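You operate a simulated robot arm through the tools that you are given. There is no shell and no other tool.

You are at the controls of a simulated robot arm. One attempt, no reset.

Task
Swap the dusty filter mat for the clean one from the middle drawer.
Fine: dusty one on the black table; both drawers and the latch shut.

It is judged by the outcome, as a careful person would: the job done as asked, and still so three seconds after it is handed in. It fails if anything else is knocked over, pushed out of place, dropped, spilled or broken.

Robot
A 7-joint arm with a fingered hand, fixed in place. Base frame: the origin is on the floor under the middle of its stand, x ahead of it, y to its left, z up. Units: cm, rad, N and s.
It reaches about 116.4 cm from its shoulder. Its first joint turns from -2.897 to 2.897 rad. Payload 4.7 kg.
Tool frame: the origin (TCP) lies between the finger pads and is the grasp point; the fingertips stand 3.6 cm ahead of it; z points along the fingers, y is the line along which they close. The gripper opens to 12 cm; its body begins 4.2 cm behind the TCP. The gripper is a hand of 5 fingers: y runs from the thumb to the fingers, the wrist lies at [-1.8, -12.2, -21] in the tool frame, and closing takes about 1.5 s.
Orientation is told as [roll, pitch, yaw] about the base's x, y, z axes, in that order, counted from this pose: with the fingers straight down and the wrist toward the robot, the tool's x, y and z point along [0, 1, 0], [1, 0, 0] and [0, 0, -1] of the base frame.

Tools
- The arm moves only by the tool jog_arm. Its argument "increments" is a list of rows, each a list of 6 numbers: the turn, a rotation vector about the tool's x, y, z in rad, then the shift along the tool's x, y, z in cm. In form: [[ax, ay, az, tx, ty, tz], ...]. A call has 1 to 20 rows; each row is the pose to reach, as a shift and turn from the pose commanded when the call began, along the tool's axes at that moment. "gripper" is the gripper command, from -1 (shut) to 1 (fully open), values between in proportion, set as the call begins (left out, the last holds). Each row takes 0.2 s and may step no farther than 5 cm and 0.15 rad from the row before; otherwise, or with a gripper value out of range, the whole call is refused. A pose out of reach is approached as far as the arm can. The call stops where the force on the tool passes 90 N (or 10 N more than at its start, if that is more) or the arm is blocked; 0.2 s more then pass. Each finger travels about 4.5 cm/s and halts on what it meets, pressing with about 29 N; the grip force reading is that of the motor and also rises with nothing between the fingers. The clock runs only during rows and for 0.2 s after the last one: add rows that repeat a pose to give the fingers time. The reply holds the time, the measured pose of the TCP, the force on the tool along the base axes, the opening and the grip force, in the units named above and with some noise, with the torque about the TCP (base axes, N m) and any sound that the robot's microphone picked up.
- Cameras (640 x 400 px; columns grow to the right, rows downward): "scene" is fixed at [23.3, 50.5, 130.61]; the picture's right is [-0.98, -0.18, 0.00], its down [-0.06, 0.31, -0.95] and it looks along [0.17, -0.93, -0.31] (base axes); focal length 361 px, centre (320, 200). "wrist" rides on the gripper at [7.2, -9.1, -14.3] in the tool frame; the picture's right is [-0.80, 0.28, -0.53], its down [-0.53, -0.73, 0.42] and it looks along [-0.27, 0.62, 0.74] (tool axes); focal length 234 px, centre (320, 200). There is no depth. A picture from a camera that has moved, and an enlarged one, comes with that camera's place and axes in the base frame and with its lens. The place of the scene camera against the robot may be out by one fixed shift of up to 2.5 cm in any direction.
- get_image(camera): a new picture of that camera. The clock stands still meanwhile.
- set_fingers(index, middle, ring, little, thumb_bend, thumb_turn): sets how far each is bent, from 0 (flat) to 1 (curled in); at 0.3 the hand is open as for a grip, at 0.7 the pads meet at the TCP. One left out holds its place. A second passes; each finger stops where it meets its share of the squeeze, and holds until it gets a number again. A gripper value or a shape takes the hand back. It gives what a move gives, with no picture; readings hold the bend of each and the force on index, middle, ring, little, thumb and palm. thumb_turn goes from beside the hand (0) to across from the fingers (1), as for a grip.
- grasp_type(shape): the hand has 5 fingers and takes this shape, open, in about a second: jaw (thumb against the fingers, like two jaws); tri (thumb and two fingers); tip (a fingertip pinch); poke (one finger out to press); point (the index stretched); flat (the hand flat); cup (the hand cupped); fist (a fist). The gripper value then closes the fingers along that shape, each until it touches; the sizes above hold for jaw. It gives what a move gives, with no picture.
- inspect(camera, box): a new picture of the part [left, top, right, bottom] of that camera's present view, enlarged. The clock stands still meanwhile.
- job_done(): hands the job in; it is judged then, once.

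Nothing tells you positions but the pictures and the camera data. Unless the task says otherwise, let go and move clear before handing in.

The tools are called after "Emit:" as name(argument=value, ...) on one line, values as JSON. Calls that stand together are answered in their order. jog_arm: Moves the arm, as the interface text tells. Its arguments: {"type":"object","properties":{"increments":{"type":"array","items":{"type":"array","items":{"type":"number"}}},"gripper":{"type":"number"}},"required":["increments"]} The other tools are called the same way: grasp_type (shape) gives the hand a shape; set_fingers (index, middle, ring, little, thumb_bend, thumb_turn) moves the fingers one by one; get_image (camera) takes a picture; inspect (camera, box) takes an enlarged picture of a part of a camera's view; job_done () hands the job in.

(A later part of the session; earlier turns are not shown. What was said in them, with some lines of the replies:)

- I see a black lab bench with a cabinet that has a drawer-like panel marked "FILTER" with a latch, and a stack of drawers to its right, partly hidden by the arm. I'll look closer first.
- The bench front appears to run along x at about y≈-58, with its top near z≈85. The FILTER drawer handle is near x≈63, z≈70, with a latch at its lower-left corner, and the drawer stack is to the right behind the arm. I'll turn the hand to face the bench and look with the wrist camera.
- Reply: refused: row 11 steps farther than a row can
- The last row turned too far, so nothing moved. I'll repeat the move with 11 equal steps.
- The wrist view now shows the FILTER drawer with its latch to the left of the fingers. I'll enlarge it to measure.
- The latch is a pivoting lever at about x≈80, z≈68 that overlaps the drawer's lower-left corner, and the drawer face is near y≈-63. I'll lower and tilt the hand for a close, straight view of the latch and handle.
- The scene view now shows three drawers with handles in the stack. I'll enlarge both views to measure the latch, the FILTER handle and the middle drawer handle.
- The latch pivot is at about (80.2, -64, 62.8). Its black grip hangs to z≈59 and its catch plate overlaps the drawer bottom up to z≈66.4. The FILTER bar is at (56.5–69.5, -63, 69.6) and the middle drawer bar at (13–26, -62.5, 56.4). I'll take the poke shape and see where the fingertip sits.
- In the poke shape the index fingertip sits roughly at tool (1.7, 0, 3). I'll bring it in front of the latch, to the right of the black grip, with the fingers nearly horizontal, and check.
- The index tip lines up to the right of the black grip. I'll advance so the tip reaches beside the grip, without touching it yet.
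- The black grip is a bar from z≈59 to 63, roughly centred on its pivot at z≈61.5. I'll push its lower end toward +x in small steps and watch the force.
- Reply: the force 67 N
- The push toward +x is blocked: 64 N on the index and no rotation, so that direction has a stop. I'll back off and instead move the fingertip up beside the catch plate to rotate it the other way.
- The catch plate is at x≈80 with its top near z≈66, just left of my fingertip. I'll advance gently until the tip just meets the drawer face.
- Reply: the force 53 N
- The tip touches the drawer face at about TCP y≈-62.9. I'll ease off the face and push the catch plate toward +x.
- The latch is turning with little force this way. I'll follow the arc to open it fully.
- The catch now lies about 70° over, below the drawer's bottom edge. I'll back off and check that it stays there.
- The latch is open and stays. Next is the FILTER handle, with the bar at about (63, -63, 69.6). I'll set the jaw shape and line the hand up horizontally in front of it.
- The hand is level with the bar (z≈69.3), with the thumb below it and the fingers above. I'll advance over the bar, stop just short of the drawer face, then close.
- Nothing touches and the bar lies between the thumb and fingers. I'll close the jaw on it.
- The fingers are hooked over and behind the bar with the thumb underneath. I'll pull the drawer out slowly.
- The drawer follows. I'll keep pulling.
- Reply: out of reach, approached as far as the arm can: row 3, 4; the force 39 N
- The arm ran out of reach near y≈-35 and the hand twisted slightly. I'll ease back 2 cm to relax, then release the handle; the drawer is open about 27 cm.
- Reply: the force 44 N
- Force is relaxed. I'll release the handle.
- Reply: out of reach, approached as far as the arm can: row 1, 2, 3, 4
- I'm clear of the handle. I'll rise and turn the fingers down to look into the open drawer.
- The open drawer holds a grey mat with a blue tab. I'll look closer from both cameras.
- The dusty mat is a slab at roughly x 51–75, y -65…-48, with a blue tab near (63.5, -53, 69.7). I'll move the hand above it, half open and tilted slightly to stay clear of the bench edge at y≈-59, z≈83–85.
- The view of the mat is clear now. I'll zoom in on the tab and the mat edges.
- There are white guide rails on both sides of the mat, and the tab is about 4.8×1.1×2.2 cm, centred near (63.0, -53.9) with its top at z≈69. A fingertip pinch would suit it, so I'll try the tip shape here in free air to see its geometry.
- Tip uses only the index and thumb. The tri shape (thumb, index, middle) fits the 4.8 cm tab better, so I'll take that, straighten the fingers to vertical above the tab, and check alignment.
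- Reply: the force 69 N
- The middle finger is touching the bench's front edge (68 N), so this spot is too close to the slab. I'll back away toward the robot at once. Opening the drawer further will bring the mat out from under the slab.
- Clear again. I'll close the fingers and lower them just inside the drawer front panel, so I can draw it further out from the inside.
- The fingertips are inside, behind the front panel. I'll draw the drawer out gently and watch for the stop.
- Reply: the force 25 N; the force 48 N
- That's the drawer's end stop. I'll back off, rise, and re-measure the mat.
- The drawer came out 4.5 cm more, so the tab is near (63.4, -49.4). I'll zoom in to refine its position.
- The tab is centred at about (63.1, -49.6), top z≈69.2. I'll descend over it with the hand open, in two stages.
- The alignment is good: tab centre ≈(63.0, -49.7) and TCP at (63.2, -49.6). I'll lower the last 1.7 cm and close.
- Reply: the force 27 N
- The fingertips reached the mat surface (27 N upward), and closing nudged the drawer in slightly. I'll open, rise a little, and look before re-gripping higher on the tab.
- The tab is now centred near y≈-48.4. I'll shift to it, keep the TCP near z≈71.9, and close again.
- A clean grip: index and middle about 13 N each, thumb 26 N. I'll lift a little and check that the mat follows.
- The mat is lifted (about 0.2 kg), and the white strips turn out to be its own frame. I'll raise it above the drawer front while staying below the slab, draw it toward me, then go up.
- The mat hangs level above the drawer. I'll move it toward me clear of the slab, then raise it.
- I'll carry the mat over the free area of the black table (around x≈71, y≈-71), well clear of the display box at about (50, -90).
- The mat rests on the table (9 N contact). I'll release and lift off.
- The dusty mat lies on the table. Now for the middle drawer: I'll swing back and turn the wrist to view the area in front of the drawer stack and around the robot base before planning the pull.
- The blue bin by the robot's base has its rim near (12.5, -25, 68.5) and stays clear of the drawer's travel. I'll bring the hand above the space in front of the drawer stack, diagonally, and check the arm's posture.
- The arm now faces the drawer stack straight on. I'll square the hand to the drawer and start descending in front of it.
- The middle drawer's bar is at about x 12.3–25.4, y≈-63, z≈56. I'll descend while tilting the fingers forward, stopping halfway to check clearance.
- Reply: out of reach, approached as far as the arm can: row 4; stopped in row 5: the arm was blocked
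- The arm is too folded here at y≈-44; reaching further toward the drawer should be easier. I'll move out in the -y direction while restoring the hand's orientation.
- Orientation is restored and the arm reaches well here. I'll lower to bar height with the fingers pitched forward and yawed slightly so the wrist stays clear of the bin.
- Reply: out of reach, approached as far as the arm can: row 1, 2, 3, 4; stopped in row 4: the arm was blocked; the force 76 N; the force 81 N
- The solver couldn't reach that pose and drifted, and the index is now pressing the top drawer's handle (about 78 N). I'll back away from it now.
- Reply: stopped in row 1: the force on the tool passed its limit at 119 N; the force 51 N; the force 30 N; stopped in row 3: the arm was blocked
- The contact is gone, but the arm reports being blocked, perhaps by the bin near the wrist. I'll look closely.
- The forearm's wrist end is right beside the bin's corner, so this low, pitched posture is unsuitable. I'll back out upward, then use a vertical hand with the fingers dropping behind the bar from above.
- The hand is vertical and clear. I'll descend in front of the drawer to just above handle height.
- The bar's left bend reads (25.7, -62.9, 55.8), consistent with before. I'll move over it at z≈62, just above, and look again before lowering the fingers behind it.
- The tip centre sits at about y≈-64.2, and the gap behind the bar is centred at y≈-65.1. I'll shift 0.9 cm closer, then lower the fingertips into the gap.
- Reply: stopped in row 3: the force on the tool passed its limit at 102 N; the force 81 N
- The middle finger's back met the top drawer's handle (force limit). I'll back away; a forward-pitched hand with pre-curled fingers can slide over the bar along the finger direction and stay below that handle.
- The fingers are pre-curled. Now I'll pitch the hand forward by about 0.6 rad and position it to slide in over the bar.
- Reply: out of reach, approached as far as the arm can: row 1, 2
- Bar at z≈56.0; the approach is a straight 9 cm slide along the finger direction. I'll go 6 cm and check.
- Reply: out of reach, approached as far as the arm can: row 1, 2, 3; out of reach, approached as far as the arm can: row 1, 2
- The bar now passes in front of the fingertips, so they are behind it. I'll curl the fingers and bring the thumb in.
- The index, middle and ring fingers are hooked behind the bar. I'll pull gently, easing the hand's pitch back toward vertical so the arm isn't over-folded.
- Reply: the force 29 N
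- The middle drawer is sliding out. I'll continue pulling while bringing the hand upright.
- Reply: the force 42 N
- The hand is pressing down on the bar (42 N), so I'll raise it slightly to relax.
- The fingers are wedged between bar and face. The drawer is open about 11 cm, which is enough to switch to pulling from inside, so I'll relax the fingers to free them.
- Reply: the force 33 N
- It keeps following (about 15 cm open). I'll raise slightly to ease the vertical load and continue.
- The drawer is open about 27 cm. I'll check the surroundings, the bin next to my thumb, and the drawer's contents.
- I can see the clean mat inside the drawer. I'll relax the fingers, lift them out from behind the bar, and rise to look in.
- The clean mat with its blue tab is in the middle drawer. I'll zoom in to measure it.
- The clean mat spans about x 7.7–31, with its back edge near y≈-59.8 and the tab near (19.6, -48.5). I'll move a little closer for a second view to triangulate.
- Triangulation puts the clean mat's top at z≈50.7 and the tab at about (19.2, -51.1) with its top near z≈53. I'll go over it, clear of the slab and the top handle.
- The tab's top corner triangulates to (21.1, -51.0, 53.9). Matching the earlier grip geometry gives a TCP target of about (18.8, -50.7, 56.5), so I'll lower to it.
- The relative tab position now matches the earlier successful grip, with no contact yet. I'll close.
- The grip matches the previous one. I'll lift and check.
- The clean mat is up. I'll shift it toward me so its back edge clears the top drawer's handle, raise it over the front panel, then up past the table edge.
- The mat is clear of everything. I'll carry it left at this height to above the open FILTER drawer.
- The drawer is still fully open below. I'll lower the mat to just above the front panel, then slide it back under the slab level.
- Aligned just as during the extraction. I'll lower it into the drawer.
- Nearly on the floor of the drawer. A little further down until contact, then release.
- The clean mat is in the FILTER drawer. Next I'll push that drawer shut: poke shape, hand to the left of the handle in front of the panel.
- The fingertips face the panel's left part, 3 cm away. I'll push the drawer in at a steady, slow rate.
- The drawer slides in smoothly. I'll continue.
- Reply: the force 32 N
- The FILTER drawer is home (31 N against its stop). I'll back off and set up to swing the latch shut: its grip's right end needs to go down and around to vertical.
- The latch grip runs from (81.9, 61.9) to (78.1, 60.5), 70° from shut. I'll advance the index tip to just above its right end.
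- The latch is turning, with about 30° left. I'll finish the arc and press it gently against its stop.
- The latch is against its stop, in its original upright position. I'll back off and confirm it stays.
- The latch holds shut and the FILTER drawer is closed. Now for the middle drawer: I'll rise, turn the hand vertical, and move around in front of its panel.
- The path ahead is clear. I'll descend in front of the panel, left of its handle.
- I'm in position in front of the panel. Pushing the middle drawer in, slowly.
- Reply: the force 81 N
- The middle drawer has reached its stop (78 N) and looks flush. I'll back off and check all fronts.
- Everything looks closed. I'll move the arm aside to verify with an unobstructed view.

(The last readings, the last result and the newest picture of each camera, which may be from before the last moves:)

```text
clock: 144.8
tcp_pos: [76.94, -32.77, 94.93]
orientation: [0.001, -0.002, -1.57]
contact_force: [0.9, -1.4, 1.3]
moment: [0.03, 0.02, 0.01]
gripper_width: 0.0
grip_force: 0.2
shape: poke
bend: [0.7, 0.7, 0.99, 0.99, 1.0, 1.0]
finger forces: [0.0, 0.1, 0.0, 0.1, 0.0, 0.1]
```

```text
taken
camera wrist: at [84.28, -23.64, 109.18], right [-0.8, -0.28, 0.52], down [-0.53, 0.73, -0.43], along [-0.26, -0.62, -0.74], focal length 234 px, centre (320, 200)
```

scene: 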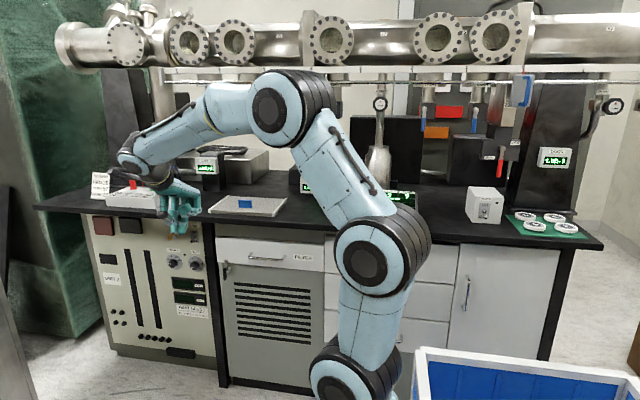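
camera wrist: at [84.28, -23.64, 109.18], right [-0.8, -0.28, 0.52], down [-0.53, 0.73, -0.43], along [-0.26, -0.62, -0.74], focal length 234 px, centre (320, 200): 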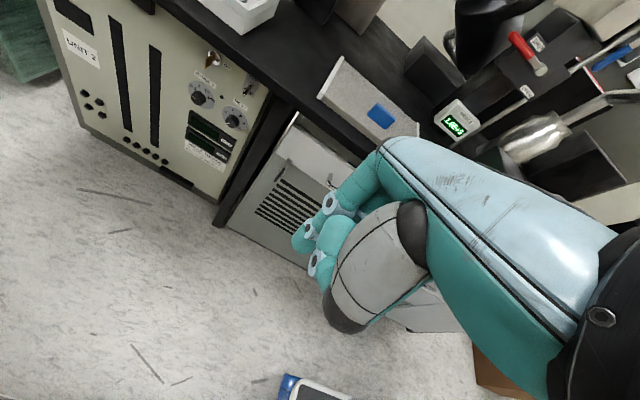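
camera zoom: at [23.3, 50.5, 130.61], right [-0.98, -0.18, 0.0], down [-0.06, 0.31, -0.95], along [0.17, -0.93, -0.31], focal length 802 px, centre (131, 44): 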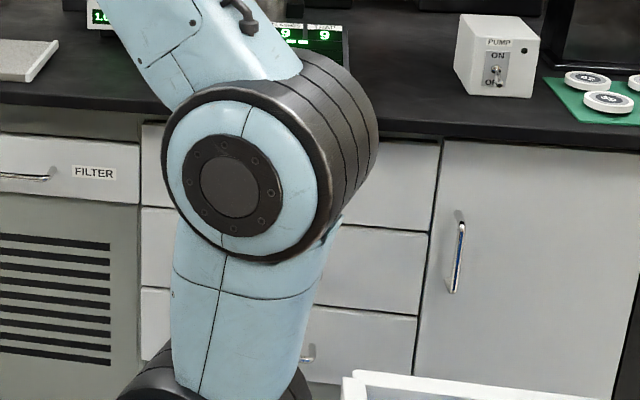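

FILTER drawer shut, latch upright over it, dusty mat on the table. I'll compare the drawer stack against the view from the start.

Emit:
inspect(camera="scene", box=[300, 225, 480, 345])

Emit:
inspect(camera="scene", box=[200, 225, 360, 325])

```text
3.33 times, centred on (390, 285) of scene
camera zoom: at [23.3, 50.5, 130.61], right [-0.98, -0.18, 0.0], down [-0.06, 0.31, -0.95], along [0.17, -0.93, -0.31], focal length 1203 px, centre (87, -83)
```

zoom: 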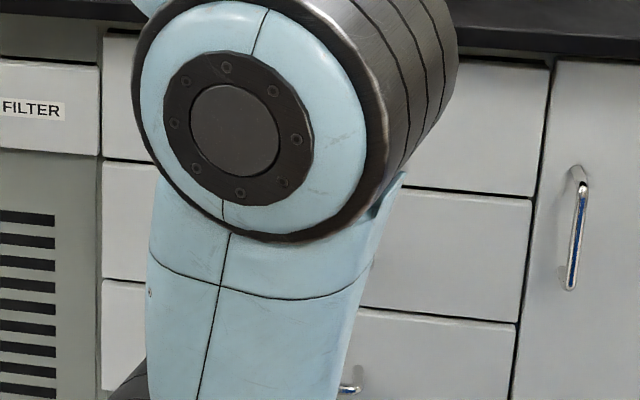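

```text
4.00 times, centred on (280, 275) of scene
camera zoom: at [23.3, 50.5, 130.61], right [-0.98, -0.18, 0.0], down [-0.06, 0.31, -0.95], along [0.17, -0.93, -0.31], focal length 1444 px, centre (480, -100)
```

zoom: 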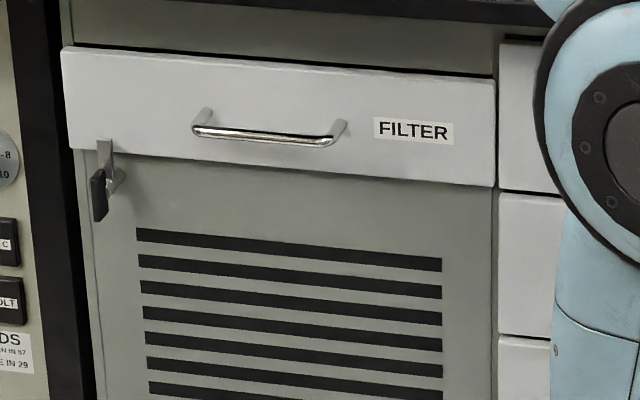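

The fronts, latch and seams line up with the starting view. The clean mat is in the closed FILTER drawer, the dusty one lies on the black table, the middle drawer and latch are shut, and the arm is clear, so I'm handing in.

Emit:
job_done()

```text
The job is handed in.
```

The mats are swapped: the clean one from the middle drawer is in the FILTER drawer, and the dusty one is on the black table. Both drawers and the latch are shut, and in the last pictures the fronts and latch line up with the starting view.

While finding a way to reach the middle drawer, the hand pressed on a few things:

- **Top drawer handle:** bumped twice, with peaks of about 119 N and 102 N.
- **Table's front edge:** bumped once, at about 68 N.
- **Latch:** first pushed the wrong way, at about 64 N.
- **Blue bin by the robot's base:** the arm came very close and may have touched it.

I saw nothing knocked over or moved out of place. I did not look inside the FILTER drawer again after closing it.
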